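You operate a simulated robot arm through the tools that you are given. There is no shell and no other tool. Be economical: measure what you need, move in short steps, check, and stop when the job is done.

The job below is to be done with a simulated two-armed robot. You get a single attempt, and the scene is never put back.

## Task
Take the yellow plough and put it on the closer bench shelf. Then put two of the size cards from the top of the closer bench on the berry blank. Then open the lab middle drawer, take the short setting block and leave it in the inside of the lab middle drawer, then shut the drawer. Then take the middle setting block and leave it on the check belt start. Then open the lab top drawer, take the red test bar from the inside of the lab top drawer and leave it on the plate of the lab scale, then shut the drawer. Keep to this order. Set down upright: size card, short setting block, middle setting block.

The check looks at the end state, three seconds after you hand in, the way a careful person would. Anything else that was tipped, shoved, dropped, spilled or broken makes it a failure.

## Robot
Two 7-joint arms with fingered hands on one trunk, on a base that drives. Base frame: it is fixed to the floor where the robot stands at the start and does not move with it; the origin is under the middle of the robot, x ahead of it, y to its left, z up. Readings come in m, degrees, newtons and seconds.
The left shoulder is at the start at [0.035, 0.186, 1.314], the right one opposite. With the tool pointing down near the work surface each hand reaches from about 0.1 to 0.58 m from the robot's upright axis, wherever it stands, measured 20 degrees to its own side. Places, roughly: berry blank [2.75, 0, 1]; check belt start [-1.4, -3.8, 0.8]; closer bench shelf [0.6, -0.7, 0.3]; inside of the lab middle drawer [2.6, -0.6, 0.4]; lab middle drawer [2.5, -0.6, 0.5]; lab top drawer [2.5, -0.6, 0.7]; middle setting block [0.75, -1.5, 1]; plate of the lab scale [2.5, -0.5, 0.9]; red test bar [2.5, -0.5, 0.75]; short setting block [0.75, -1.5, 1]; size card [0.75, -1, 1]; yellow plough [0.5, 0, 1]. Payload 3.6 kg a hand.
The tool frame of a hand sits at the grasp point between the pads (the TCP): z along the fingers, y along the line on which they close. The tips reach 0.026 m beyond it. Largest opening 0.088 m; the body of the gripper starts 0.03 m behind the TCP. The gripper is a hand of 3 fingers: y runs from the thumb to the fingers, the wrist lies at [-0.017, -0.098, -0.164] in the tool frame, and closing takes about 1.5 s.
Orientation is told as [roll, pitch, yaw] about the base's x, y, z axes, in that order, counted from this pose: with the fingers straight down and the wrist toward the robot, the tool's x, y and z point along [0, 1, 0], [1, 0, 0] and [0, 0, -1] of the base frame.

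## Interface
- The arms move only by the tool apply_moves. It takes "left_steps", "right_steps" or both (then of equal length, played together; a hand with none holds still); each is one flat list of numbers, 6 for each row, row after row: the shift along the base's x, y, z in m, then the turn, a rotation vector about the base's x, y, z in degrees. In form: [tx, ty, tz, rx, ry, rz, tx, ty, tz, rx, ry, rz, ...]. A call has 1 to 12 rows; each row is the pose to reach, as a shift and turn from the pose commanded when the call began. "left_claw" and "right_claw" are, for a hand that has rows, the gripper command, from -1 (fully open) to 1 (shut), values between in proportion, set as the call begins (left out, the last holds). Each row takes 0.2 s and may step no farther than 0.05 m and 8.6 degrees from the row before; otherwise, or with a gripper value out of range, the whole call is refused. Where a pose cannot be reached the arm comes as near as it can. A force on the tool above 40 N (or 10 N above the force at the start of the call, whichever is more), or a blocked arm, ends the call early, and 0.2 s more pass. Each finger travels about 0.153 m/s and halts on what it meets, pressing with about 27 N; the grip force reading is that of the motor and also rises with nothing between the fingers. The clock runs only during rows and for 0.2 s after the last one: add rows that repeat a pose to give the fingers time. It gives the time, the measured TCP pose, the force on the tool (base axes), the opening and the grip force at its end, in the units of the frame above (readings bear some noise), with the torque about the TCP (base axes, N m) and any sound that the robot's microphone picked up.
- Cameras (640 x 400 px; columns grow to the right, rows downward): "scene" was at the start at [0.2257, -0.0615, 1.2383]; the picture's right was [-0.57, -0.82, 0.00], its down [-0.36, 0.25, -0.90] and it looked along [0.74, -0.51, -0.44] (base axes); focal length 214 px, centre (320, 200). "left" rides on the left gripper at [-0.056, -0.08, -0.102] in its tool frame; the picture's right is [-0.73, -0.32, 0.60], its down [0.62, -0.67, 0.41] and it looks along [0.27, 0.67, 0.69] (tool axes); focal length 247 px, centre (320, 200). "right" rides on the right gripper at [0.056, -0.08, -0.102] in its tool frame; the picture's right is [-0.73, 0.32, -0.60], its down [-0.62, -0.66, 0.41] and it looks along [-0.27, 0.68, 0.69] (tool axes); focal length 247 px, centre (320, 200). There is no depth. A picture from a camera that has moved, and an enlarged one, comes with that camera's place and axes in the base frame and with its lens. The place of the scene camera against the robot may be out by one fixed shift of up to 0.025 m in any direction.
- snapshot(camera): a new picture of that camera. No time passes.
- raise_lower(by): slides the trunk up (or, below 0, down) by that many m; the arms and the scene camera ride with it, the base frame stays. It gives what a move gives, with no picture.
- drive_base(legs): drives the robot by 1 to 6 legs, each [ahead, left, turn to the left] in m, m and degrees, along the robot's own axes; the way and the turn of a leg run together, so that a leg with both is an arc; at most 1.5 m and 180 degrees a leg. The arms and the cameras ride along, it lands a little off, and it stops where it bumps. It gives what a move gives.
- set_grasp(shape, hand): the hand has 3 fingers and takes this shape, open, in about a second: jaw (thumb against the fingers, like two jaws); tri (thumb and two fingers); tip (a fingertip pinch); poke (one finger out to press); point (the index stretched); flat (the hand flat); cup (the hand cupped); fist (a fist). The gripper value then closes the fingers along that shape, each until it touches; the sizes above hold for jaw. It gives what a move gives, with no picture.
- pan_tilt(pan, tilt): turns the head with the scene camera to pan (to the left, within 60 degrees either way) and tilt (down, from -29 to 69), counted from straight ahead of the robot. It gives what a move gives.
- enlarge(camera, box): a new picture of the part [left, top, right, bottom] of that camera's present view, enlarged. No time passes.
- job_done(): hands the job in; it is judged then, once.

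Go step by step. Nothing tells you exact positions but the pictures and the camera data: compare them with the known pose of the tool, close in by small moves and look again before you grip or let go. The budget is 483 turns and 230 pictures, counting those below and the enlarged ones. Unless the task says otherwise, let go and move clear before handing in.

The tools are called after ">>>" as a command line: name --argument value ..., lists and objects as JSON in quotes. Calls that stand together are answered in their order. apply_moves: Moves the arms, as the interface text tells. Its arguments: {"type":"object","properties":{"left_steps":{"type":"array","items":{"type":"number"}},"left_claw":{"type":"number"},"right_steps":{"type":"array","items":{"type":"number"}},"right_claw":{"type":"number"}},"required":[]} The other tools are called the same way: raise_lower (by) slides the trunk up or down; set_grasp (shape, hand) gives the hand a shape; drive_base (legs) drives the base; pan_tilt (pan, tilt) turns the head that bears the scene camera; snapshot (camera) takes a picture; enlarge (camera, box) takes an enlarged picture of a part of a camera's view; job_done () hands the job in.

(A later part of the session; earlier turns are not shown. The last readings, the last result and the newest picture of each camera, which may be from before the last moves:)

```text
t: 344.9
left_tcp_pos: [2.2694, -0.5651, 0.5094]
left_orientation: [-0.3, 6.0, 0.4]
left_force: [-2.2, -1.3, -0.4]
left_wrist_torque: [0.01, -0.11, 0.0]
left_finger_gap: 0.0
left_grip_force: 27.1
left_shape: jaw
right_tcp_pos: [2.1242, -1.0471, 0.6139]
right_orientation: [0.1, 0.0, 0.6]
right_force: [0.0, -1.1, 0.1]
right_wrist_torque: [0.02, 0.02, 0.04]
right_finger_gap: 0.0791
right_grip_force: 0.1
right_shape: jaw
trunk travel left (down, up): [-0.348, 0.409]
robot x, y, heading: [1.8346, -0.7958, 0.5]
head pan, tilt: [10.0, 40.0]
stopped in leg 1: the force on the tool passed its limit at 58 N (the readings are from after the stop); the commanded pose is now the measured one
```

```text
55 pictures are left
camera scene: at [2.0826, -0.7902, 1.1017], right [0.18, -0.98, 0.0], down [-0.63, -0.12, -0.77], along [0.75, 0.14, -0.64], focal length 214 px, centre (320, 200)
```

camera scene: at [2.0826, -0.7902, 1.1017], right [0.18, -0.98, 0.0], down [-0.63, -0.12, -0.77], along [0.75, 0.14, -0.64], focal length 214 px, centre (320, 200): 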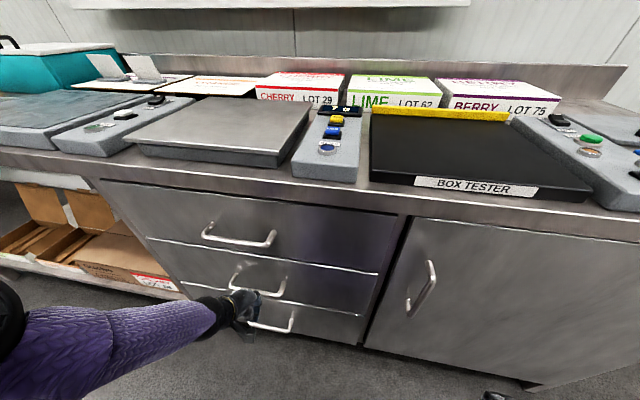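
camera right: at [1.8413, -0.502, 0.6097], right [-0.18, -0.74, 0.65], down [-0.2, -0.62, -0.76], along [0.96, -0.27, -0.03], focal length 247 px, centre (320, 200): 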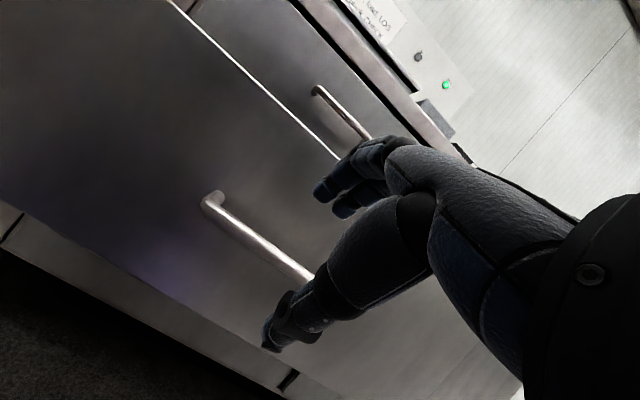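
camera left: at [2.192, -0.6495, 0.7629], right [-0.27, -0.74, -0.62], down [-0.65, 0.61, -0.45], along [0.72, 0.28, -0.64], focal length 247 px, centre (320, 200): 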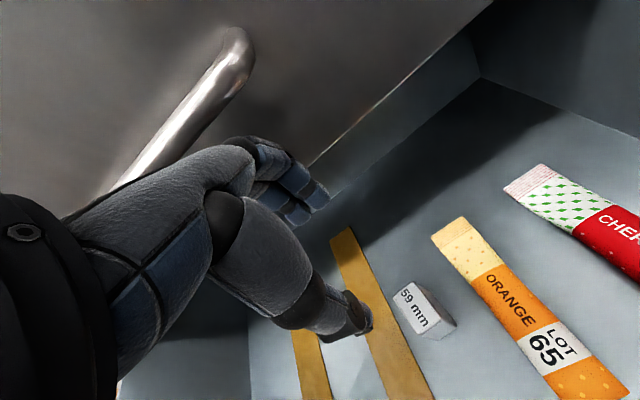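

The middle drawer is shut. Next the 65 mm middle block at about [0.649, -1.456]. Back off, turn round and return to the bench end.

>>> drive_base --legs '[[-0.36, 0, 0], [0, 0, 90], [0, 0, 90]]'

>>> raise_lower --by 0.115

>>> apply_moves --left_steps '[0.02, -0.01, 0, 0, 0, 0, 0.06, -0.02, 0.02, 0, 0, 0, 0.1, -0.03, 0.04, 0, 0, 0, 0.14, -0.04, 0.06, 0, 0, 0, 0.15, -0.04, 0.1, 0, 0, 0, 0.15, -0.04, 0.14, 0, 0, 0, 0.15, -0.04, 0.18, 0, 0, 0, 0.15, -0.04, 0.22, 0, 0, 0, 0.15, -0.04, 0.26, 0, 0, 0, 0.15, -0.04, 0.3, 0, 0, 0, 0.15, -0.04, 0.34, 0, 0, 0, 0.15, -0.04, 0.38, 0, 0, 0]' --left_claw -1

```text
t: 355.0
left_tcp_pos: [1.0491, -1.049, 0.5092]
left_orientation: [-0.2, 5.8, -177.6]
left_force: [-0.8, -0.3, 1.1]
left_wrist_torque: [0.01, -0.01, 0.0]
left_finger_gap: 0.0
left_grip_force: 27.2
left_shape: jaw
right_tcp_pos: [1.1777, -0.5613, 0.6158]
right_orientation: [0.0, 0.2, -177.5]
right_force: [-0.3, -0.6, 0.6]
right_wrist_torque: [-0.01, 0.01, 0.02]
right_finger_gap: 0.0788
right_grip_force: 0.0
right_shape: jaw
trunk travel left (down, up): [-0.348, 0.409]
robot x, y, heading: [1.4706, -0.8006, -177.8]
head pan, tilt: [10.0, 40.0]
```

```text
t: 356.5
left_tcp_pos: [1.0361, -1.0486, 0.644]
left_orientation: [-0.2, 3.2, -177.6]
left_force: [0.4, 0.3, 1.0]
left_wrist_torque: [0.0, -0.01, 0.0]
left_finger_gap: 0.0
left_grip_force: 26.8
left_shape: jaw
right_tcp_pos: [1.1772, -0.5616, 0.7306]
right_orientation: [0.1, 0.2, -177.4]
right_force: [0.1, 0.3, 0.1]
right_wrist_torque: [0.01, -0.03, 0.0]
right_finger_gap: 0.0791
right_grip_force: 0.1
right_shape: jaw
trunk travel left (down, up): [-0.463, 0.294]
robot x, y, heading: [1.4745, -0.8042, -177.5]
head pan, tilt: [10.0, 40.0]
```

```text
t: 359.1
left_tcp_pos: [0.9789, -1.1832, 0.7098]
left_orientation: [-0.1, 3.4, -177.7]
left_force: [-1.2, -0.1, -1.2]
left_wrist_torque: [-0.02, 0.04, -0.01]
left_finger_gap: 0.0879
left_grip_force: 0.1
left_shape: jaw
left hand out of reach, approached as far as the arm can: row 1, 2, 3, 4, 5, 6, 7, 8, 9, 10, 11, 12
right_tcp_pos: [1.1779, -0.5628, 0.7311]
right_orientation: [0.2, 0.1, -177.4]
right_force: [0.4, 0.0, -0.1]
right_wrist_torque: [-0.03, 0.0, 0.02]
right_finger_gap: 0.0793
right_grip_force: 0.0
right_shape: jaw
trunk travel left (down, up): [-0.463, 0.294]
robot x, y, heading: [1.4743, -0.8005, -177.6]
head pan, tilt: [10.0, 40.0]
```

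The left arm is caught at an extended limit; I'll go down and inward first to free it.

>>> apply_moves --left_steps '[0.01, 0, -0.03, 0, -1, 0, 0.03, 0, -0.06, 0, -2, 0, 0.06, 0, -0.08, 0, -3.4, 0, 0.1, 0, -0.09, 0, -3.4, 0, 0.14, 0, -0.09, 0, -3.4, 0, 0.17, 0, -0.09, 0, -3.4, 0]'

>>> apply_moves --left_steps '[0, 0, 0.04, 0, 0, 0, 0, 0, 0.08, 0, 0, 0, 0, 0, 0.12, 0, 0, 0, 0, 0, 0.16, 0, 0, 0, 0, 0, 0.2, 0, 0, 0, 0, 0, 0.24, 0, 0, 0]'

```text
t: 360.5
left_tcp_pos: [1.1523, -1.1786, 0.6323]
left_orientation: [0.0, 6.6, -177.5]
left_force: [0.0, 0.6, -0.3]
left_wrist_torque: [-0.04, 0.0, -0.01]
left_finger_gap: 0.088
left_grip_force: 0.0
left_shape: jaw
left hand out of reach, approached as far as the arm can: row 1, 2, 3, 4
right_tcp_pos: [1.1776, -0.561, 0.7288]
right_orientation: [0.1, 0.2, -177.5]
right_force: [0.1, 0.6, 0.2]
right_wrist_torque: [0.04, 0.04, 0.01]
right_finger_gap: 0.0789
right_grip_force: 0.2
right_shape: jaw
trunk travel left (down, up): [-0.463, 0.294]
robot x, y, heading: [1.4722, -0.803, -177.6]
head pan, tilt: [10.0, 40.0]
```

```text
t: 361.9
left_tcp_pos: [1.1547, -1.1787, 0.8728]
left_orientation: [-0.2, 6.8, -177.7]
left_force: [-0.1, 0.7, 0.2]
left_wrist_torque: [-0.02, 0.06, -0.06]
left_finger_gap: 0.088
left_grip_force: 0.0
left_shape: jaw
right_tcp_pos: [1.1773, -0.5621, 0.7319]
right_orientation: [0.1, 0.1, -177.5]
right_force: [0.0, 1.5, 0.5]
right_wrist_torque: [0.03, 0.01, 0.01]
right_finger_gap: 0.0791
right_grip_force: 0.1
right_shape: jaw
trunk travel left (down, up): [-0.463, 0.294]
robot x, y, heading: [1.4712, -0.8062, -177.9]
head pan, tilt: [10.0, 40.0]
```

Freed. Raise the left hand, level it, and drive to the bench end.

>>> apply_moves --left_steps '[0, 0.02, 0.03, 0, 3, 0, 0, 0.04, 0.06, 0, 6.8, 0, 0, 0.06, 0.09, 0, 6.8, 0, 0, 0.08, 0.12, 0, 6.8, 0, 0, 0.1, 0.15, 0, 6.8, 0, 0, 0.12, 0.18, 0, 6.8, 0]'

>>> drive_base --legs '[[0.2, 0.405, -2.1]]'

>>> apply_moves --left_steps '[0, 0, 0, 0, 0, -8, 0, 0, 0.005, 0, 0, -16, 0, 0, 0.01, 0, 0, -24, 0, 0, 0.01, 0, 0, -32, 0, 0, 0.01, 0, 0, -40, 0, 0, 0.01, 0, 0, -48, 0, 0, 0.01, 0, 0, -56, 0, 0, 0.01, 0, 0, -64, 0, 0, 0.01, 0, 0, -72, 0, 0, 0.01, 0, 0, -80, 0, 0, 0.01, 0, 0, -88, 0, 0, 0.01, 0, 0, -90]'

>>> snapshot --camera "left"

```text
t: 363.3
left_tcp_pos: [1.1363, -1.0561, 1.0447]
left_orientation: [-0.3, 0.0, -177.7]
left_force: [0.3, 0.1, 0.4]
left_wrist_torque: [0.0, 0.02, 0.04]
left_finger_gap: 0.0881
left_grip_force: 0.0
left_shape: jaw
left hand out of reach, approached as far as the arm can: row 5, 6
right_tcp_pos: [1.1763, -0.5615, 0.7299]
right_orientation: [0.2, 0.1, -177.4]
right_force: [-0.3, 0.0, -0.1]
right_wrist_torque: [-0.02, -0.01, 0.01]
right_finger_gap: 0.079
right_grip_force: 0.0
right_shape: jaw
trunk travel left (down, up): [-0.463, 0.294]
robot x, y, heading: [1.4701, -0.8053, -177.8]
head pan, tilt: [10.0, 40.0]
```

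```text
t: 366.0
left_tcp_pos: [0.9402, -1.4547, 1.044]
left_orientation: [-0.3, -0.1, -179.4]
left_force: [-0.3, -0.4, -0.4]
left_wrist_torque: [0.03, 0.02, -0.02]
left_finger_gap: 0.088
left_grip_force: 0.2
left_shape: jaw
right_tcp_pos: [0.9953, -0.9606, 0.7306]
right_orientation: [0.1, 0.1, -179.4]
right_force: [0.4, 0.3, -0.4]
right_wrist_torque: [0.02, 0.0, -0.01]
right_finger_gap: 0.0793
right_grip_force: 0.1
right_shape: jaw
trunk travel left (down, up): [-0.463, 0.294]
robot x, y, heading: [1.2829, -1.211, -179.2]
head pan, tilt: [10.0, 40.0]
```

```text
t: 368.6
left_tcp_pos: [0.9405, -1.4543, 1.0536]
left_orientation: [-0.4, 0.0, 90.5]
left_force: [-0.4, -0.3, 0.9]
left_wrist_torque: [-0.01, -0.01, -0.01]
left_finger_gap: 0.0879
left_grip_force: 0.1
left_shape: jaw
right_tcp_pos: [0.9968, -0.9615, 0.7306]
right_orientation: [0.1, 0.2, -179.3]
right_force: [0.1, 0.0, -0.3]
right_wrist_torque: [0.01, -0.01, 0.0]
right_finger_gap: 0.0789
right_grip_force: 0.1
right_shape: jaw
trunk travel left (down, up): [-0.463, 0.294]
robot x, y, heading: [1.2865, -1.2069, -179.5]
head pan, tilt: [10.0, 40.0]
```

```text
54 pictures are left
camera left: at [0.9955, -1.535, 1.1546], right [0.74, -0.31, -0.59], down [-0.62, -0.67, -0.42], along [-0.27, 0.67, -0.69], focal length 247 px, centre (320, 200)
```

left: 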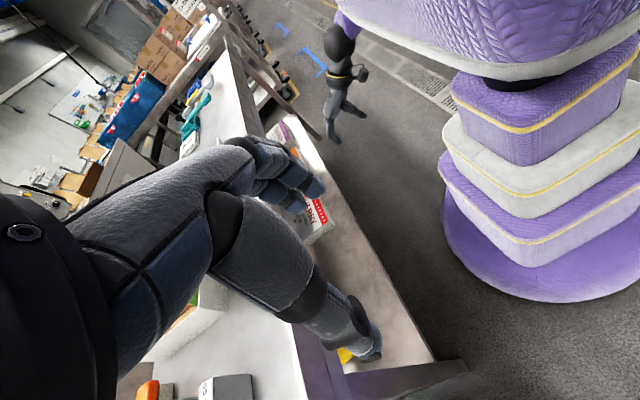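

Driving closer, then over the 65 mm block.

>>> drive_base --legs '[[0.14, 0, -0.4]]'

>>> apply_moves --left_steps '[-0.04, 0, 0, 0, 0, 0, -0.08, 0, 0, 0, 0, 0, -0.115, 0, -0.01, 0, 0, 0, -0.145, 0, -0.03, 0, 0, 0]'

>>> snapshot --camera "left"

>>> enlarge --camera "scene" --box '[120, 110, 360, 290]'

```text
t: 369.9
left_tcp_pos: [0.8008, -1.452, 1.0525]
left_orientation: [-0.4, -0.1, 90.1]
left_force: [0.6, 0.6, 0.1]
left_wrist_torque: [0.02, 0.01, -0.02]
left_finger_gap: 0.0879
left_grip_force: 0.1
left_shape: jaw
right_tcp_pos: [0.8614, -0.9596, 0.7299]
right_orientation: [0.1, 0.2, -179.6]
right_force: [-0.2, 0.1, 0.4]
right_wrist_torque: [0.04, 0.0, 0.02]
right_finger_gap: 0.079
right_grip_force: 0.1
right_shape: jaw
trunk travel left (down, up): [-0.463, 0.294]
robot x, y, heading: [1.1479, -1.2119, -179.8]
head pan, tilt: [10.0, 40.0]
```

```text
t: 370.9
left_tcp_pos: [0.6578, -1.4529, 1.0234]
left_orientation: [-0.3, 0.1, 90.1]
left_force: [-0.2, -0.3, 0.0]
left_wrist_torque: [-0.02, -0.01, 0.02]
left_finger_gap: 0.0878
left_grip_force: 0.0
left_shape: jaw
right_tcp_pos: [0.8622, -0.959, 0.73]
right_orientation: [0.0, 0.0, -179.7]
right_force: [-0.4, 0.9, 0.3]
right_wrist_torque: [-0.01, -0.04, 0.02]
right_finger_gap: 0.0789
right_grip_force: 0.0
right_shape: jaw
trunk travel left (down, up): [-0.463, 0.294]
robot x, y, heading: [1.1492, -1.212, -179.8]
head pan, tilt: [10.0, 40.0]
```

```text
53 pictures are left
camera left: at [0.7125, -1.5343, 1.1241], right [0.74, -0.32, -0.59], down [-0.62, -0.67, -0.42], along [-0.26, 0.68, -0.69], focal length 247 px, centre (320, 200)
```

left: 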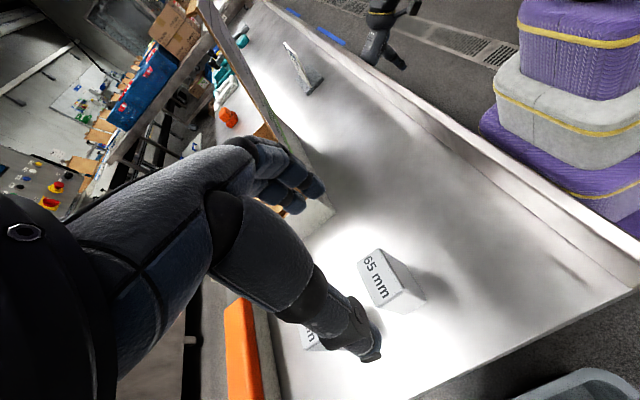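

```text
2.22 times, centred on (240, 200) of scene
camera zoom: at [0.9376, -1.2339, 1.2236], right [-0.18, 0.98, 0.0], down [0.63, 0.11, -0.77], along [-0.75, -0.13, -0.64], focal length 477 px, centre (498, 200)
```

zoom: 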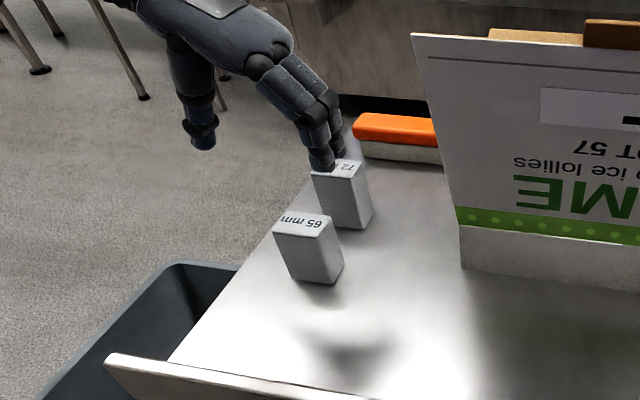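

Aligned with the 65 mm block at [0.658, -1.458]. Descending and gripping.

>>> apply_moves --left_steps '[0, -0.005, -0.03, 0, 0, 0, 0, -0.005, -0.06, 0, 0, 0, 0, -0.005, -0.085, 0, 0, 0, 0, -0.005, -0.1, 0, 0, 0]'

>>> enlarge --camera "scene" --box '[120, 110, 360, 290]'

```text
t: 371.9
left_tcp_pos: [0.6593, -1.4574, 0.9243]
left_orientation: [-0.4, -0.2, 90.1]
left_force: [-0.1, -0.4, 0.3]
left_wrist_torque: [0.0, 0.0, -0.03]
left_finger_gap: 0.088
left_grip_force: 0.1
left_shape: jaw
right_tcp_pos: [0.862, -0.9585, 0.7306]
right_orientation: [0.1, 0.1, -179.7]
right_force: [-0.3, 0.9, 0.7]
right_wrist_torque: [-0.01, 0.03, 0.03]
right_finger_gap: 0.079
right_grip_force: 0.1
right_shape: jaw
trunk travel left (down, up): [-0.463, 0.294]
robot x, y, heading: [1.151, -1.2117, -179.7]
head pan, tilt: [10.0, 40.0]
```

```text
2.22 times, centred on (240, 200) of scene
camera zoom: at [0.9381, -1.2339, 1.2238], right [-0.18, 0.98, 0.0], down [0.63, 0.11, -0.77], along [-0.75, -0.13, -0.64], focal length 477 px, centre (498, 200)
```

zoom: 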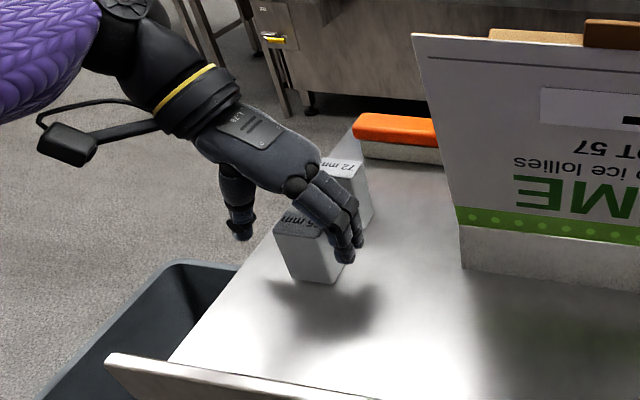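

>>> apply_moves --left_steps '[0, 0, 0, 0, 0, 0, 0, 0, 0, 0, 0, 0, 0, 0, 0, 0, 0, 0, 0, 0, 0, 0, 0, 0, 0, 0, 0, 0, 0, 0]' --left_claw 1

>>> apply_moves --left_steps '[0, 0, 0.03, 0, 0, 0, 0, 0, 0.07, 0, 0, 0, 0, 0, 0.1, 0, 0, 0, 0.03, 0, 0.12, 0, 0, 0, 0.07, 0, 0.13, 0, 0, 0, 0.11, 0, 0.13, 0, 0, 0, 0.15, 0, 0.13, 0, 0, 0, 0.19, 0, 0.13, 0, 0, 0]'

>>> drive_base --legs '[[-0.3, 0, 0]]'

>>> snapshot --camera "scene"

```text
t: 373.1
left_tcp_pos: [0.6573, -1.457, 0.9227]
left_orientation: [-0.4, -0.1, 90.2]
left_force: [-0.6, -1.0, 0.3]
left_wrist_torque: [-0.04, 0.03, -0.01]
left_finger_gap: 0.0396
left_grip_force: 26.7
left_shape: jaw
right_tcp_pos: [0.8619, -0.9595, 0.7299]
right_orientation: [0.2, 0.2, -179.8]
right_force: [-0.2, -0.2, 0.4]
right_wrist_torque: [-0.02, -0.01, 0.02]
right_finger_gap: 0.0792
right_grip_force: 0.0
right_shape: jaw
trunk travel left (down, up): [-0.463, 0.294]
robot x, y, heading: [1.1479, -1.2101, -180.1]
head pan, tilt: [10.0, 40.0]
```

```text
t: 374.9
left_tcp_pos: [0.8481, -1.4586, 1.0517]
left_orientation: [-0.2, 0.0, 90.1]
left_force: [-0.1, -0.2, -0.8]
left_wrist_torque: [-0.04, 0.01, -0.02]
left_finger_gap: 0.0394
left_grip_force: 27.2
left_shape: jaw
right_tcp_pos: [0.8628, -0.9593, 0.7313]
right_orientation: [0.0, 0.1, -179.7]
right_force: [-0.8, -0.6, -0.9]
right_wrist_torque: [-0.03, 0.01, -0.03]
right_finger_gap: 0.0791
right_grip_force: 0.1
right_shape: jaw
trunk travel left (down, up): [-0.463, 0.294]
robot x, y, heading: [1.1517, -1.2096, -180.3]
head pan, tilt: [10.0, 40.0]
```

```text
t: 376.9
left_tcp_pos: [1.1449, -1.4559, 1.0516]
left_orientation: [-0.3, -0.1, 89.9]
left_force: [0.2, 0.5, -2.4]
left_wrist_torque: [-0.01, 0.02, 0.01]
left_finger_gap: 0.0397
left_grip_force: 27.5
left_shape: jaw
right_tcp_pos: [1.1618, -0.9589, 0.7315]
right_orientation: [0.2, 0.1, -180.0]
right_force: [0.6, -0.4, -0.1]
right_wrist_torque: [-0.03, -0.02, 0.01]
right_finger_gap: 0.0792
right_grip_force: 0.0
right_shape: jaw
trunk travel left (down, up): [-0.463, 0.294]
robot x, y, heading: [1.4463, -1.2109, 180.1]
head pan, tilt: [10.0, 40.0]
```

```text
50 pictures are left
camera scene: at [1.2365, -1.2333, 1.224], right [-0.17, 0.99, 0.0], down [0.63, 0.11, -0.77], along [-0.76, -0.13, -0.64], focal length 214 px, centre (320, 200)
```

scene: 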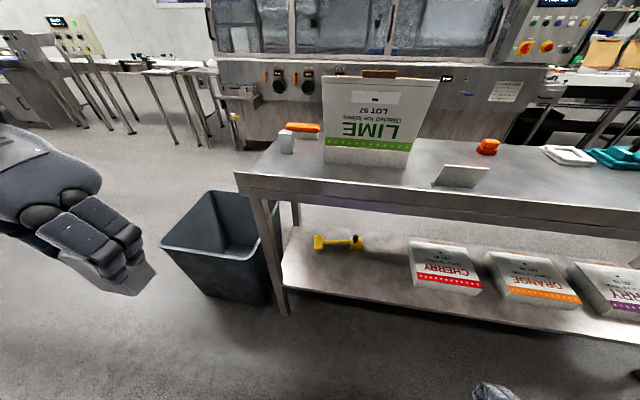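

The middle block is held. Turn that hand straight again and drive past the bin toward the belt, then look.

>>> apply_moves --left_steps '[0, 0, 0, 0, 0, 8.2, 0, 0, 0, 0, 0, 16.4, 0, 0, 0, 0, 0, 24.6, 0, 0, 0, 0, 0, 32.8, 0, 0, 0, 0, 0, 41, 0, 0, 0, 0, 0, 49.2, 0, 0, 0, 0, 0, 57.4, 0, 0, 0, 0, 0, 65.6, 0, 0, 0, 0, 0, 73.8, 0, 0, 0, 0, 0, 82, 0, 0, 0, 0, 0, 90]'

>>> drive_base --legs '[[0, 1.45, 0], [0, 0.2, 0], [1.0, 0, 0]]'

>>> pan_tilt --pan 25 --tilt 20

>>> snapshot --camera "scene"

```text
t: 379.3
left_tcp_pos: [1.1075, -1.4608, 1.0295]
left_orientation: [-0.5, 0.0, -180.0]
left_force: [0.0, 0.0, -1.8]
left_wrist_torque: [0.01, -0.02, -0.01]
left_finger_gap: 0.0393
left_grip_force: 27.1
left_shape: jaw
left hand out of reach, approached as far as the arm can: row 7, 8, 9, 10, 11
right_tcp_pos: [1.162, -0.9567, 0.729]
right_orientation: [0.2, 0.1, -180.0]
right_force: [0.4, -0.3, -0.3]
right_wrist_torque: [-0.04, 0.05, 0.02]
right_finger_gap: 0.079
right_grip_force: 0.1
right_shape: jaw
trunk travel left (down, up): [-0.463, 0.294]
robot x, y, heading: [1.4464, -1.211, 180.1]
head pan, tilt: [10.0, 40.0]
```

```text
t: 392.8
left_tcp_pos: [0.1117, -3.1883, 1.0283]
left_orientation: [-0.5, 0.0, -177.9]
left_force: [-0.2, 0.2, -2.4]
left_wrist_torque: [-0.02, -0.03, 0.01]
left_finger_gap: 0.0393
left_grip_force: 27.2
left_shape: jaw
right_tcp_pos: [0.1469, -2.6833, 0.7316]
right_orientation: [0.0, 0.1, -177.8]
right_force: [0.2, 0.2, 0.5]
right_wrist_torque: [-0.01, -0.01, -0.03]
right_finger_gap: 0.0787
right_grip_force: 0.2
right_shape: jaw
trunk travel left (down, up): [-0.463, 0.294]
robot x, y, heading: [0.4429, -2.9246, -177.9]
head pan, tilt: [10.0, 40.0]
```

```text
t: 393.6
left_tcp_pos: [0.1123, -3.1886, 1.0294]
left_orientation: [-0.4, 0.0, -178.0]
left_force: [0.5, -0.8, -1.2]
left_wrist_torque: [0.0, -0.01, 0.01]
left_finger_gap: 0.0395
left_grip_force: 27.4
left_shape: jaw
right_tcp_pos: [0.1452, -2.6843, 0.7317]
right_orientation: [0.1, 0.1, -177.7]
right_force: [0.1, 0.0, -0.6]
right_wrist_torque: [0.0, 0.01, 0.01]
right_finger_gap: 0.0788
right_grip_force: 0.0
right_shape: jaw
trunk travel left (down, up): [-0.463, 0.294]
robot x, y, heading: [0.4414, -2.9256, -178.0]
head pan, tilt: [25.0, 20.0]
```

```text
49 pictures are left
camera scene: at [0.2313, -2.9813, 1.2551], right [-0.45, 0.89, 0.0], down [0.31, 0.16, -0.94], along [-0.84, -0.43, -0.34], focal length 214 px, centre (320, 200)
```

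scene: 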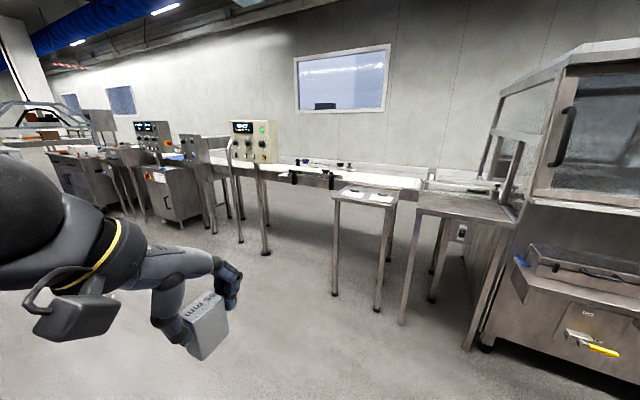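

A conveyor line runs along the wall. Zooming to find the check belt and its start.

>>> enlarge --camera "scene" --box '[190, 110, 450, 230]'

>>> enlarge --camera "scene" --box '[0, 90, 240, 230]'

```text
2.46 times, centred on (320, 170) of scene
camera zoom: at [0.2313, -2.9813, 1.2551], right [-0.45, 0.89, 0.0], down [0.31, 0.16, -0.94], along [-0.84, -0.43, -0.34], focal length 528 px, centre (320, 274)
```

zoom: 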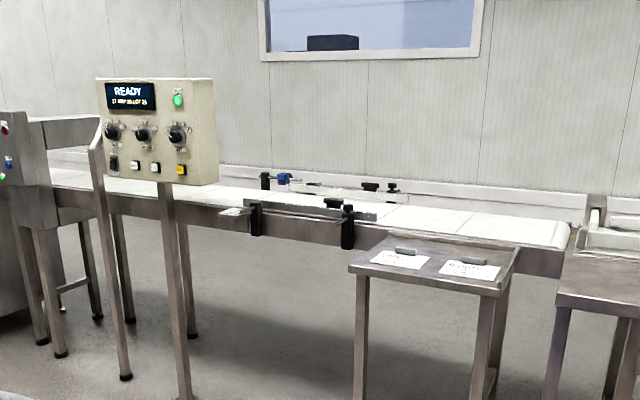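

```text
2.67 times, centred on (120, 160) of scene
camera zoom: at [0.2313, -2.9813, 1.2551], right [-0.45, 0.89, 0.0], down [0.31, 0.16, -0.94], along [-0.84, -0.43, -0.34], focal length 572 px, centre (853, 307)
```

zoom: 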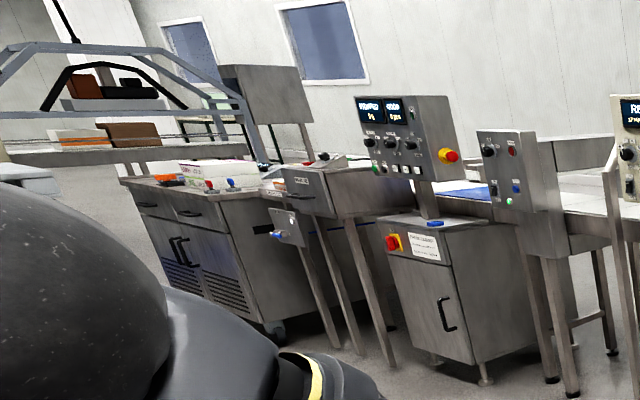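

The listed point [-1.4, -3.8] lies on the white belt left of the small paper table. I'll drive closer to look at it squarely.

>>> drive_base --legs '[[0.55, 0.87, -2]]'

>>> pan_tilt --pan 0 --tilt 20

>>> snapshot --camera "scene"

```text
t: 398.9
left_tcp_pos: [-0.4456, -4.0531, 1.0306]
left_orientation: [-0.4, 0.0, 179.3]
left_force: [0.4, -1.3, -3.1]
left_wrist_torque: [-0.01, 0.01, -0.02]
left_finger_gap: 0.0395
left_grip_force: 27.0
left_shape: jaw
right_tcp_pos: [-0.3879, -3.551, 0.7293]
right_orientation: [0.1, 0.0, 179.6]
right_force: [0.1, -0.4, -0.1]
right_wrist_torque: [0.01, 0.01, 0.01]
right_finger_gap: 0.079
right_grip_force: 0.0
right_shape: jaw
trunk travel left (down, up): [-0.463, 0.294]
robot x, y, heading: [-0.1086, -3.8039, 179.2]
head pan, tilt: [25.0, 20.0]
```

```text
t: 399.8
left_tcp_pos: [-0.4462, -4.0539, 1.029]
left_orientation: [-0.4, 0.0, 179.4]
left_force: [0.6, -0.4, -1.1]
left_wrist_torque: [0.03, 0.0, -0.01]
left_finger_gap: 0.0394
left_grip_force: 27.0
left_shape: jaw
right_tcp_pos: [-0.3882, -3.5521, 0.7304]
right_orientation: [0.1, 0.1, 179.5]
right_force: [0.0, 0.6, -0.1]
right_wrist_torque: [-0.02, 0.0, -0.03]
right_finger_gap: 0.079
right_grip_force: 0.0
right_shape: jaw
trunk travel left (down, up): [-0.463, 0.294]
robot x, y, heading: [-0.108, -3.807, 179.4]
head pan, tilt: [0.0, 20.0]
```

```text
46 pictures are left
camera scene: at [-0.325, -3.8124, 1.2551], right [0.01, 1.0, 0.0], down [0.34, 0.0, -0.94], along [-0.94, 0.01, -0.34], focal length 214 px, centre (320, 200)
```

scene: 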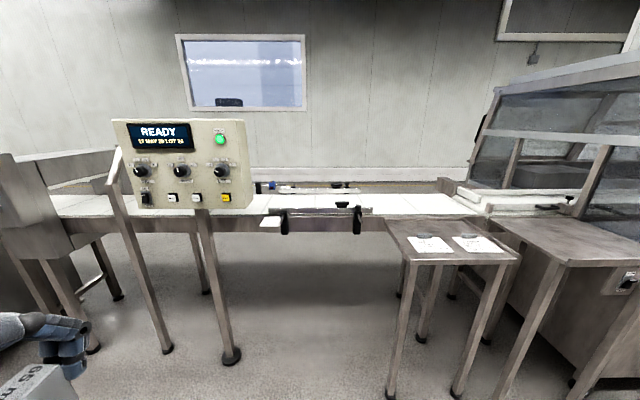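

>>> enlarge --camera "scene" --box '[230, 165, 490, 265]'

```text
2.46 times, centred on (360, 215) of scene
camera zoom: at [-0.325, -3.8124, 1.2551], right [0.01, 1.0, 0.0], down [0.34, 0.0, -0.94], along [-0.94, 0.01, -0.34], focal length 528 px, centre (222, 163)
```

zoom: 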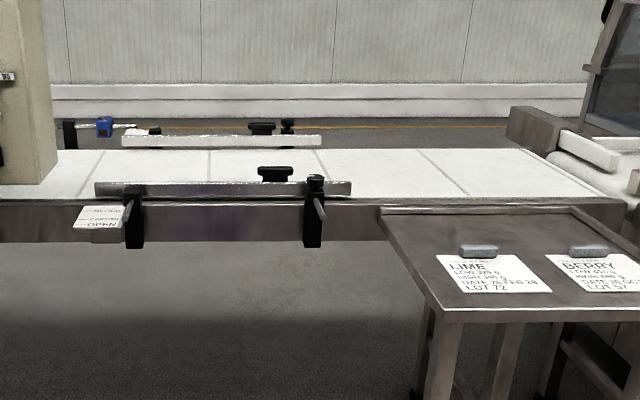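

The listed spot is between the two guide rails on the belt (y -3.8). I'll raise the right hand over the small table's height, and line the left hand up with y -3.8.

>>> apply_moves --right_steps '[0, 0, 0.04, 0, 0, 0, 0, -0.01, 0.08, 0, 0, 0, 0, -0.02, 0.12, 0, 0, 0, 0, -0.03, 0.16, 0, 0, 0, 0, -0.04, 0.2, 0, 0, 0, 0, -0.05, 0.24, 0, 0, 0, 0, -0.05, 0.28, 0, 0, 0, 0, -0.05, 0.32, 0, 0, 0]'

>>> drive_base --legs '[[0, -0.25, 0.8], [0.5, 0, 0]]'

>>> pan_tilt --pan 15 --tilt 35

>>> snapshot --camera "scene"

>>> snapshot --camera "left"

```text
t: 401.6
left_tcp_pos: [-0.4452, -4.0541, 1.0297]
left_orientation: [-0.5, -0.1, 179.5]
left_force: [-0.7, 0.0, -2.2]
left_wrist_torque: [0.01, -0.03, 0.0]
left_finger_gap: 0.0394
left_grip_force: 27.6
left_shape: jaw
right_tcp_pos: [-0.428, -3.612, 1.0176]
right_orientation: [0.1, 0.2, 179.6]
right_force: [-0.6, 0.6, -0.2]
right_wrist_torque: [0.01, -0.02, -0.02]
right_finger_gap: 0.079
right_grip_force: 0.2
right_shape: jaw
right hand out of reach, approached as far as the arm can: row 7, 8
trunk travel left (down, up): [-0.463, 0.294]
robot x, y, heading: [-0.1043, -3.8045, 179.2]
head pan, tilt: [0.0, 20.0]
```

```text
t: 405.9
left_tcp_pos: [-0.9401, -3.8133, 1.0294]
left_orientation: [-0.4, 0.1, -179.9]
left_force: [-0.7, -1.0, -1.0]
left_wrist_torque: [0.0, 0.0, -0.02]
left_finger_gap: 0.039
left_grip_force: 27.0
left_shape: jaw
right_tcp_pos: [-0.9251, -3.3719, 1.0165]
right_orientation: [0.1, 0.2, -179.8]
right_force: [-0.4, 0.5, -0.2]
right_wrist_torque: [-0.02, 0.0, -0.03]
right_finger_gap: 0.079
right_grip_force: 0.2
right_shape: jaw
trunk travel left (down, up): [-0.463, 0.294]
robot x, y, heading: [-0.6013, -3.5635, -179.6]
head pan, tilt: [0.0, 20.0]
```

```text
t: 406.7
left_tcp_pos: [-0.937, -3.8128, 1.0289]
left_orientation: [-0.4, 0.0, -179.9]
left_force: [-0.5, -0.3, -2.8]
left_wrist_torque: [0.01, -0.01, 0.0]
left_finger_gap: 0.0392
left_grip_force: 26.8
left_shape: jaw
right_tcp_pos: [-0.9244, -3.3724, 1.0172]
right_orientation: [0.2, 0.1, -179.7]
right_force: [-0.1, 0.5, 0.4]
right_wrist_torque: [-0.01, 0.01, 0.04]
right_finger_gap: 0.0794
right_grip_force: 0.0
right_shape: jaw
trunk travel left (down, up): [-0.463, 0.294]
robot x, y, heading: [-0.6001, -3.5611, -179.8]
head pan, tilt: [15.0, 35.0]
```

```text
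44 pictures are left
camera scene: at [-0.8124, -3.5938, 1.2314], right [-0.26, 0.97, 0.0], down [0.55, 0.15, -0.82], along [-0.79, -0.21, -0.57], focal length 214 px, centre (320, 200)
```

scene: 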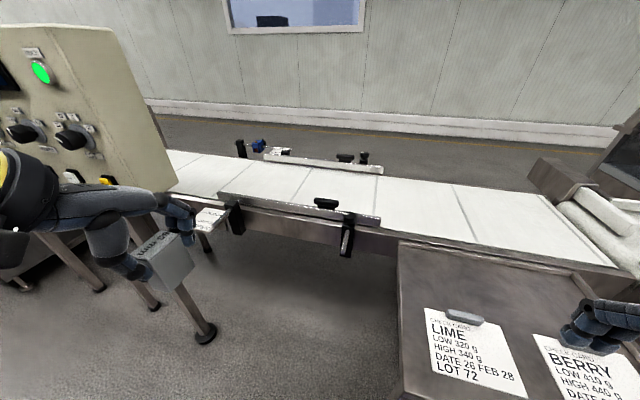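

```text
43 pictures are left
camera left: at [-0.8588, -3.759, 1.1307], right [0.32, 0.74, -0.59], down [0.67, -0.62, -0.42], along [-0.67, -0.26, -0.69], focal length 247 px, centre (320, 200)
```

left: 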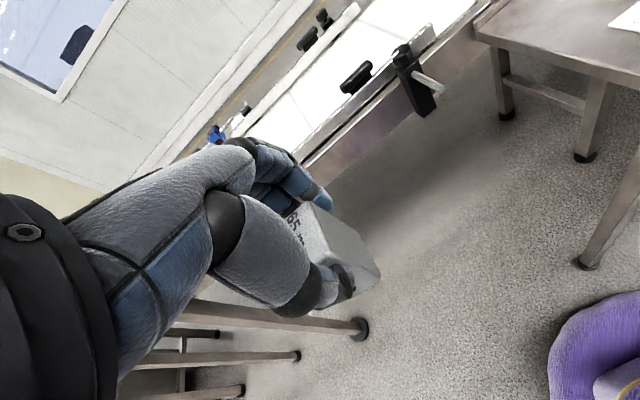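

The table in front shows "check cards", so this is the check belt; I must avoid that table with the base. I'll stand at about [-0.70, -3.71] and use a long reach to [-1.40, -3.80].

>>> drive_base --legs '[[0, 0.15, 0], [0.1, 0, 0]]'

>>> apply_moves --left_steps '[-0.035, 0.015, 0.01, 0, 0, 0, -0.07, 0.03, 0.02, 0, 0, 0, -0.105, 0.045, 0.03, 0, 0, 0, -0.14, 0.06, 0.03, 0, 0, 0, -0.175, 0.075, 0.03, 0, 0, 0, -0.21, 0.09, 0.03, 0, 0, 0, -0.245, 0.105, 0.03, 0, 0, 0, -0.28, 0.12, 0.03, 0, 0, 0, -0.315, 0.135, 0.03, 0, 0, 0, -0.35, 0.15, 0.03, 0, 0, 0]'

>>> snapshot --camera "scene"

>>> snapshot --camera "left"

```text
t: 408.8
left_tcp_pos: [-1.0377, -3.9605, 1.0296]
left_orientation: [-0.4, 0.2, 179.9]
left_force: [-1.0, -0.8, -2.6]
left_wrist_torque: [-0.02, -0.03, -0.01]
left_finger_gap: 0.0392
left_grip_force: 27.1
left_shape: jaw
right_tcp_pos: [-1.0237, -3.5176, 1.016]
right_orientation: [0.0, 0.3, 180.1]
right_force: [-0.2, -0.5, 0.5]
right_wrist_torque: [-0.04, -0.05, 0.03]
right_finger_gap: 0.079
right_grip_force: 0.0
right_shape: jaw
trunk travel left (down, up): [-0.463, 0.294]
robot x, y, heading: [-0.7022, -3.7093, 179.8]
head pan, tilt: [15.0, 35.0]
```

```text
t: 411.0
left_tcp_pos: [-1.3912, -3.8103, 1.0598]
left_orientation: [-0.4, 0.1, 179.8]
left_force: [-1.1, 0.0, -1.7]
left_wrist_torque: [-0.02, -0.01, 0.0]
left_finger_gap: 0.0391
left_grip_force: 26.8
left_shape: jaw
right_tcp_pos: [-1.0227, -3.5179, 1.0161]
right_orientation: [0.1, 0.2, 180.0]
right_force: [-0.6, 0.0, 0.5]
right_wrist_torque: [0.03, -0.03, 0.0]
right_finger_gap: 0.0789
right_grip_force: 0.2
right_shape: jaw
trunk travel left (down, up): [-0.463, 0.294]
robot x, y, heading: [-0.7007, -3.7107, 180.0]
head pan, tilt: [15.0, 35.0]
```

```text
42 pictures are left
camera scene: at [-0.9113, -3.7404, 1.2312], right [-0.26, 0.97, 0.0], down [0.56, 0.15, -0.82], along [-0.79, -0.21, -0.57], focal length 214 px, centre (320, 200)
```

scene: 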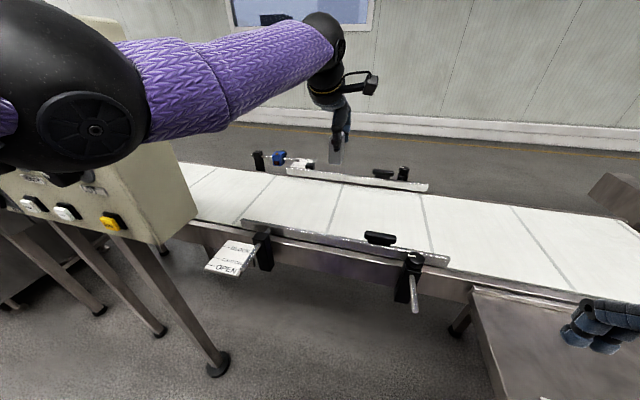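

```text
41 pictures are left
camera left: at [-1.3091, -3.7569, 1.1602], right [0.32, 0.74, -0.6], down [0.66, -0.62, -0.41], along [-0.68, -0.26, -0.69], focal length 247 px, centre (320, 200)
```

left: 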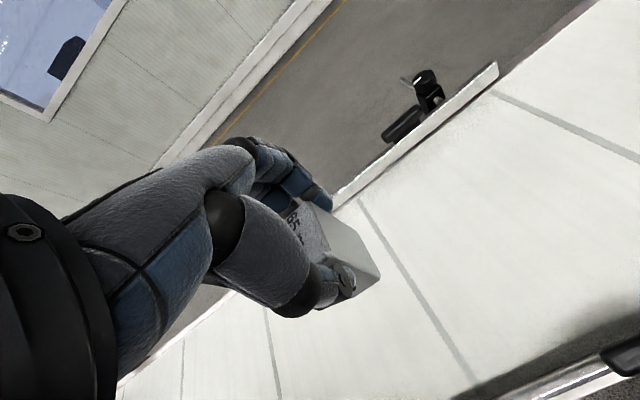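

The belt lies between rails at x -1.30 and -1.62. Lowering would put the right hand on the small table, so I'll shift the base 9 cm left and 5 cm forward while keeping the block at y≈-3.8.

>>> apply_moves --left_steps '[0.015, 0.03, 0, 0, 0, 0, 0.03, 0.06, 0, 0, 0, 0, 0.04, 0.09, 0, 0, 0, 0]'

>>> drive_base --legs '[[0, 0.09, 0], [0.06, 0, 0]]'

>>> snapshot --camera "left"

>>> snapshot --camera "right"

```text
t: 411.8
left_tcp_pos: [-1.3473, -3.72, 1.0601]
left_orientation: [-0.3, 0.0, 179.9]
left_force: [0.3, 0.9, -2.7]
left_wrist_torque: [-0.03, -0.02, -0.02]
left_finger_gap: 0.0392
left_grip_force: 27.0
left_shape: jaw
right_tcp_pos: [-1.0215, -3.5178, 1.0169]
right_orientation: [0.1, 0.1, 180.1]
right_force: [-0.6, 0.4, -0.3]
right_wrist_torque: [-0.03, 0.03, 0.01]
right_finger_gap: 0.0792
right_grip_force: 0.0
right_shape: jaw
trunk travel left (down, up): [-0.463, 0.294]
robot x, y, heading: [-0.7015, -3.712, 179.9]
head pan, tilt: [15.0, 35.0]
```

```text
t: 413.5
left_tcp_pos: [-1.4096, -3.8151, 1.0581]
left_orientation: [-0.4, 0.2, -180.0]
left_force: [-0.7, 0.0, -2.2]
left_wrist_torque: [0.02, -0.05, 0.01]
left_finger_gap: 0.0396
left_grip_force: 26.6
left_shape: jaw
right_tcp_pos: [-1.0845, -3.6097, 1.0168]
right_orientation: [0.1, 0.4, -179.8]
right_force: [0.5, 0.6, -0.3]
right_wrist_torque: [0.01, -0.05, 0.01]
right_finger_gap: 0.079
right_grip_force: 0.1
right_shape: jaw
trunk travel left (down, up): [-0.463, 0.294]
robot x, y, heading: [-0.7588, -3.7997, 179.8]
head pan, tilt: [15.0, 35.0]
```

```text
40 pictures are left
camera left: at [-1.3301, -3.7596, 1.1596], right [0.32, 0.74, -0.59], down [0.67, -0.62, -0.41], along [-0.67, -0.26, -0.69], focal length 247 px, centre (320, 200)
```

left: 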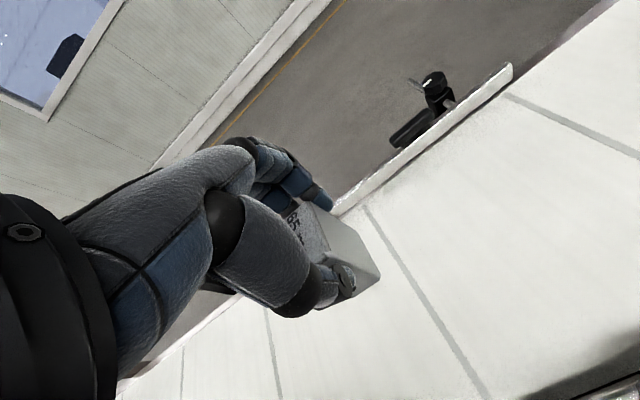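

```text
39 pictures are left
camera right: at [-1.0059, -3.6659, 1.1189], right [-0.32, 0.73, 0.6], down [0.67, 0.62, -0.41], along [-0.67, 0.26, -0.69], focal length 247 px, centre (320, 200)
```

right: 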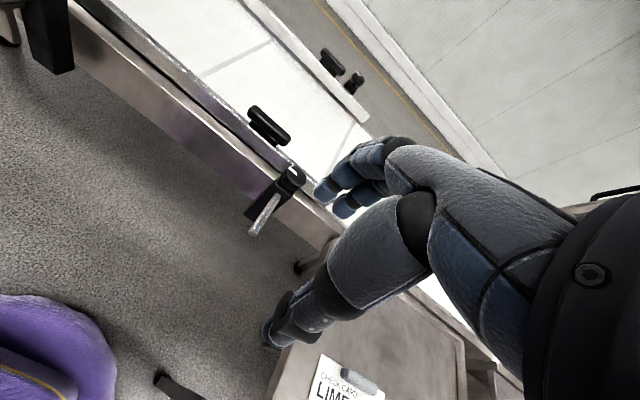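

Nothing in the way below the block. I'll draw the right hand back a little for safety and lower the trunk in stages.

>>> apply_moves --right_steps '[0.03, -0.01, 0, 0, 0, 0, 0.06, -0.02, 0, 0, 0, 0, 0.08, -0.03, 0, 0, 0, 0]'

>>> raise_lower --by -0.12

>>> snapshot --camera "scene"

>>> snapshot --camera "left"

```text
t: 414.5
left_tcp_pos: [-1.4063, -3.8144, 1.059]
left_orientation: [-0.4, 0.1, -180.0]
left_force: [-0.1, 0.3, -2.5]
left_wrist_torque: [0.01, 0.02, -0.03]
left_finger_gap: 0.0392
left_grip_force: 26.7
left_shape: jaw
right_tcp_pos: [-1.0468, -3.6205, 0.9806]
right_orientation: [-3.3, -1.2, 175.6]
right_force: [0.4, 0.3, 0.8]
right_wrist_torque: [0.01, -0.05, 0.02]
right_finger_gap: 0.0793
right_grip_force: 0.1
right_shape: jaw
right hand out of reach, approached as far as the arm can: row 1, 2, 3
trunk travel left (down, up): [-0.463, 0.294]
robot x, y, heading: [-0.7554, -3.8023, 180.2]
head pan, tilt: [15.0, 35.0]
stopped in row 3 (right hand): the arm was blocked; the commanded pose is now the measured one
```

```text
t: 416.0
left_tcp_pos: [-1.4077, -3.8147, 0.9402]
left_orientation: [-0.4, -0.1, -179.9]
left_force: [0.3, -0.3, -2.5]
left_wrist_torque: [0.0, 0.02, -0.03]
left_finger_gap: 0.0393
left_grip_force: 27.0
left_shape: jaw
right_tcp_pos: [-1.0491, -3.6058, 0.8431]
right_orientation: [-5.5, 1.9, 174.9]
right_force: [-0.4, -0.5, 0.1]
right_wrist_torque: [0.01, 0.0, 0.01]
right_finger_gap: 0.0789
right_grip_force: 0.0
right_shape: jaw
trunk travel left (down, up): [-0.343, 0.414]
robot x, y, heading: [-0.7577, -3.8012, 179.9]
head pan, tilt: [15.0, 35.0]
```

```text
38 pictures are left
camera scene: at [-0.9837, -3.8322, 1.1041], right [-0.26, 0.97, 0.0], down [0.55, 0.15, -0.82], along [-0.79, -0.21, -0.57], focal length 214 px, centre (320, 200)
```

scene: 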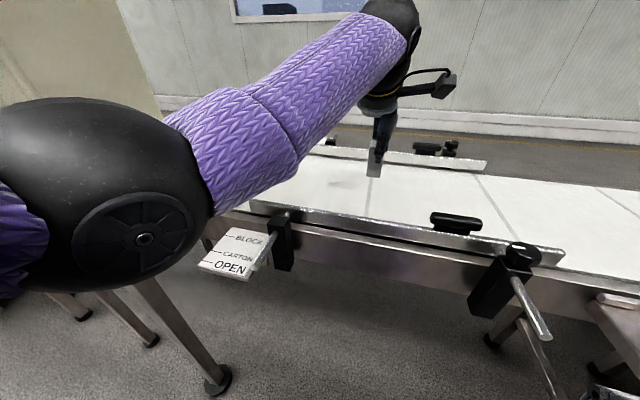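

```text
37 pictures are left
camera left: at [-1.3275, -3.7594, 1.0413], right [0.32, 0.74, -0.59], down [0.67, -0.62, -0.41], along [-0.68, -0.26, -0.69], focal length 247 px, centre (320, 200)
```

left: 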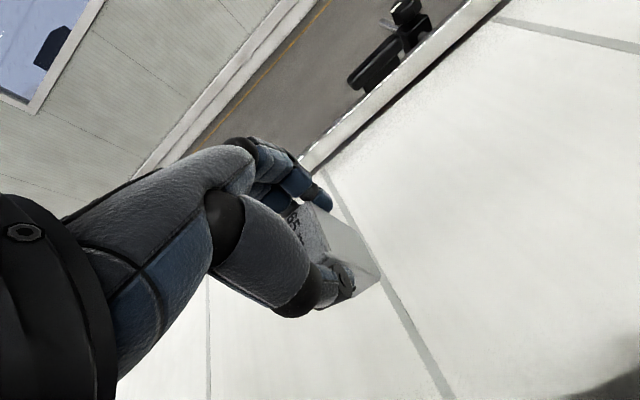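

>>> raise_lower --by -0.05

>>> apply_moves --left_steps '[0, 0, -0.01, 0, 0, 0, 0, 0, -0.02, 0, 0, 0]'

>>> snapshot --camera "left"

```text
t: 416.9
left_tcp_pos: [-1.4075, -3.8131, 0.8907]
left_orientation: [-0.3, 0.1, -180.1]
left_force: [0.6, -0.4, -1.5]
left_wrist_torque: [0.0, 0.0, 0.02]
left_finger_gap: 0.0396
left_grip_force: 26.9
left_shape: jaw
right_tcp_pos: [-1.0518, -3.5996, 0.786]
right_orientation: [-8.1, 2.8, 176.9]
right_force: [0.6, -0.6, -0.6]
right_wrist_torque: [0.01, -0.03, -0.04]
right_finger_gap: 0.0792
right_grip_force: 0.0
right_shape: jaw
trunk travel left (down, up): [-0.293, 0.464]
robot x, y, heading: [-0.7612, -3.8001, 179.9]
head pan, tilt: [15.0, 35.0]
```

```text
t: 417.5
left_tcp_pos: [-1.4066, -3.8122, 0.8799]
left_orientation: [-0.7, -1.3, 179.8]
left_force: [5.5, -2.9, 37.6]
left_wrist_torque: [-0.17, -0.03, -0.14]
left_finger_gap: 0.0413
left_grip_force: 27.0
left_shape: jaw
right_tcp_pos: [-1.0495, -3.5993, 0.787]
right_orientation: [-8.1, 2.8, 177.0]
right_force: [0.9, 0.3, 0.3]
right_wrist_torque: [-0.02, -0.01, -0.01]
right_finger_gap: 0.0792
right_grip_force: 0.1
right_shape: jaw
trunk travel left (down, up): [-0.293, 0.464]
robot x, y, heading: [-0.7597, -3.7973, 180.0]
head pan, tilt: [15.0, 35.0]
```

```text
36 pictures are left
camera left: at [-1.3251, -3.7589, 0.98], right [0.31, 0.74, -0.6], down [0.65, -0.62, -0.43], along [-0.69, -0.26, -0.67], focal length 247 px, centre (320, 200)
```

left: 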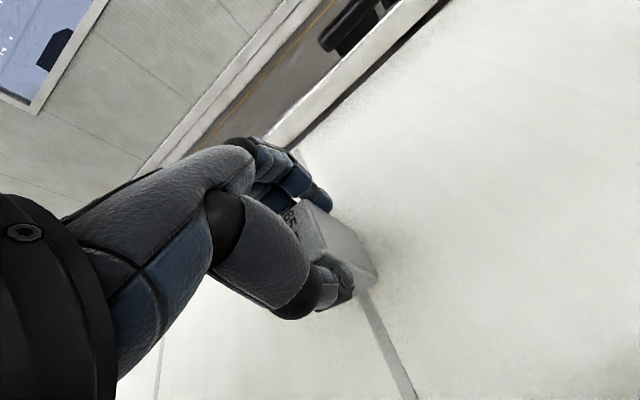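

Contact with the belt (37 N). Ease up 6 mm and release.

>>> apply_moves --left_steps '[0, 0, 0.006, 0.3, 1.2, 0, 0, 0, 0.006, 0.3, 1.2, 0]'

>>> apply_moves --left_steps '[0, 0, 0, 0, 0, 0, 0, 0, 0, 0, 0, 0, 0, 0, 0, 0, 0, 0]' --left_claw -0.5

>>> raise_lower --by 0.14

>>> snapshot --camera "left"

```text
t: 418.1
left_tcp_pos: [-1.4063, -3.8136, 0.88]
left_orientation: [-0.8, -1.8, -180.1]
left_force: [1.1, 0.9, 27.3]
left_wrist_torque: [-0.11, -0.05, -0.2]
left_finger_gap: 0.0415
left_grip_force: 27.2
left_shape: jaw
right_tcp_pos: [-1.0495, -3.599, 0.7853]
right_orientation: [-8.3, 3.0, 176.9]
right_force: [-1.0, 0.6, 0.2]
right_wrist_torque: [0.04, 0.02, 0.01]
right_finger_gap: 0.0792
right_grip_force: 0.2
right_shape: jaw
trunk travel left (down, up): [-0.293, 0.464]
robot x, y, heading: [-0.7588, -3.8016, 180.3]
head pan, tilt: [15.0, 35.0]
```

```text
t: 418.9
left_tcp_pos: [-1.4058, -3.8141, 0.8737]
left_orientation: [-0.6, -1.0, -180.0]
left_force: [0.0, 0.8, -0.1]
left_wrist_torque: [0.0, -0.01, -0.01]
left_finger_gap: 0.0658
left_grip_force: 0.0
left_shape: jaw
right_tcp_pos: [-1.0506, -3.5978, 0.7837]
right_orientation: [-8.2, 3.4, 176.8]
right_force: [-0.1, 0.6, 0.6]
right_wrist_torque: [-0.03, -0.02, -0.06]
right_finger_gap: 0.0792
right_grip_force: 0.0
right_shape: jaw
trunk travel left (down, up): [-0.293, 0.464]
robot x, y, heading: [-0.7598, -3.8011, 179.9]
head pan, tilt: [15.0, 35.0]
```

```text
t: 420.6
left_tcp_pos: [-1.4067, -3.8135, 1.0152]
left_orientation: [-0.7, -1.2, -180.0]
left_force: [-0.8, -0.4, 0.2]
left_wrist_torque: [0.04, 0.01, 0.01]
left_finger_gap: 0.0654
left_grip_force: 0.1
left_shape: jaw
right_tcp_pos: [-1.0349, -3.5936, 0.9132]
right_orientation: [-10.5, 5.3, 178.9]
right_force: [-0.1, -0.3, 0.8]
right_wrist_torque: [0.0, 0.01, 0.0]
right_finger_gap: 0.0792
right_grip_force: 0.0
right_shape: jaw
trunk travel left (down, up): [-0.434, 0.324]
robot x, y, heading: [-0.7577, -3.8018, 179.9]
head pan, tilt: [15.0, 35.0]
stopped: the arm was blocked; the commanded pose is now the measured one
```

```text
35 pictures are left
camera left: at [-1.3257, -3.76, 1.1155], right [0.31, 0.74, -0.6], down [0.66, -0.62, -0.43], along [-0.69, -0.26, -0.68], focal length 247 px, centre (320, 200)
```

left: 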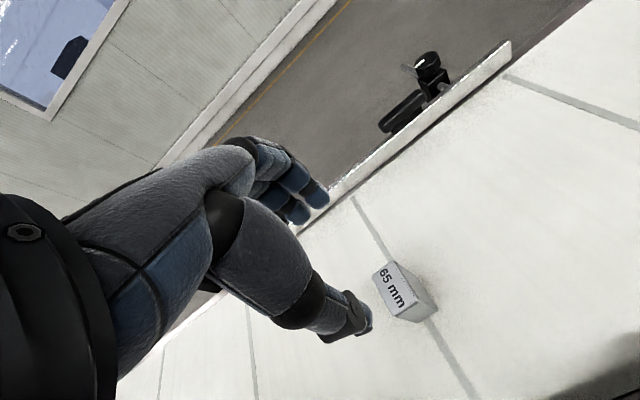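

The 65 mm block stands on the check belt. The right arm seems caught on something; backing straight off and checking.

>>> drive_base --legs '[[-0.4, 0, 0]]'

>>> pan_tilt --pan -15 --tilt 30

>>> snapshot --camera "scene"

```text
t: 423.1
left_tcp_pos: [-1.0067, -3.8151, 1.0158]
left_orientation: [-0.7, -1.1, -179.8]
left_force: [0.1, -0.2, 0.2]
left_wrist_torque: [0.02, 0.0, -0.02]
left_finger_gap: 0.0659
left_grip_force: 0.1
left_shape: jaw
right_tcp_pos: [-0.6367, -3.5947, 0.9158]
right_orientation: [-10.5, 5.1, 178.9]
right_force: [0.0, -0.1, 0.9]
right_wrist_torque: [0.0, 0.02, 0.01]
right_finger_gap: 0.079
right_grip_force: 0.0
right_shape: jaw
trunk travel left (down, up): [-0.434, 0.324]
robot x, y, heading: [-0.3587, -3.8004, -180.1]
head pan, tilt: [15.0, 35.0]
```

```text
t: 424.1
left_tcp_pos: [-1.0074, -3.8139, 1.0158]
left_orientation: [-0.8, -1.1, -179.9]
left_force: [-0.7, -0.2, -0.4]
left_wrist_torque: [0.03, 0.0, 0.01]
left_finger_gap: 0.0656
left_grip_force: 0.0
left_shape: jaw
right_tcp_pos: [-0.6366, -3.5948, 0.9155]
right_orientation: [-10.5, 5.1, 179.0]
right_force: [0.5, 0.2, 0.3]
right_wrist_torque: [0.03, -0.01, -0.02]
right_finger_gap: 0.0788
right_grip_force: 0.0
right_shape: jaw
trunk travel left (down, up): [-0.434, 0.324]
robot x, y, heading: [-0.3619, -3.8017, -179.8]
head pan, tilt: [-15.0, 30.0]
```

```text
34 pictures are left
camera scene: at [-0.5767, -3.7863, 1.2082], right [0.26, 0.97, 0.0], down [0.48, -0.13, -0.87], along [-0.84, 0.22, -0.5], focal length 214 px, centre (320, 200)
```

scene: 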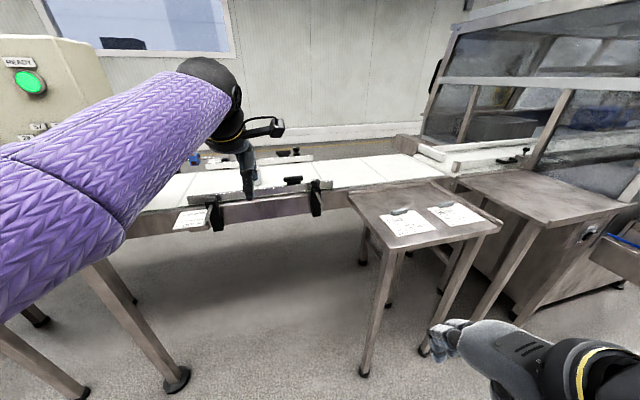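

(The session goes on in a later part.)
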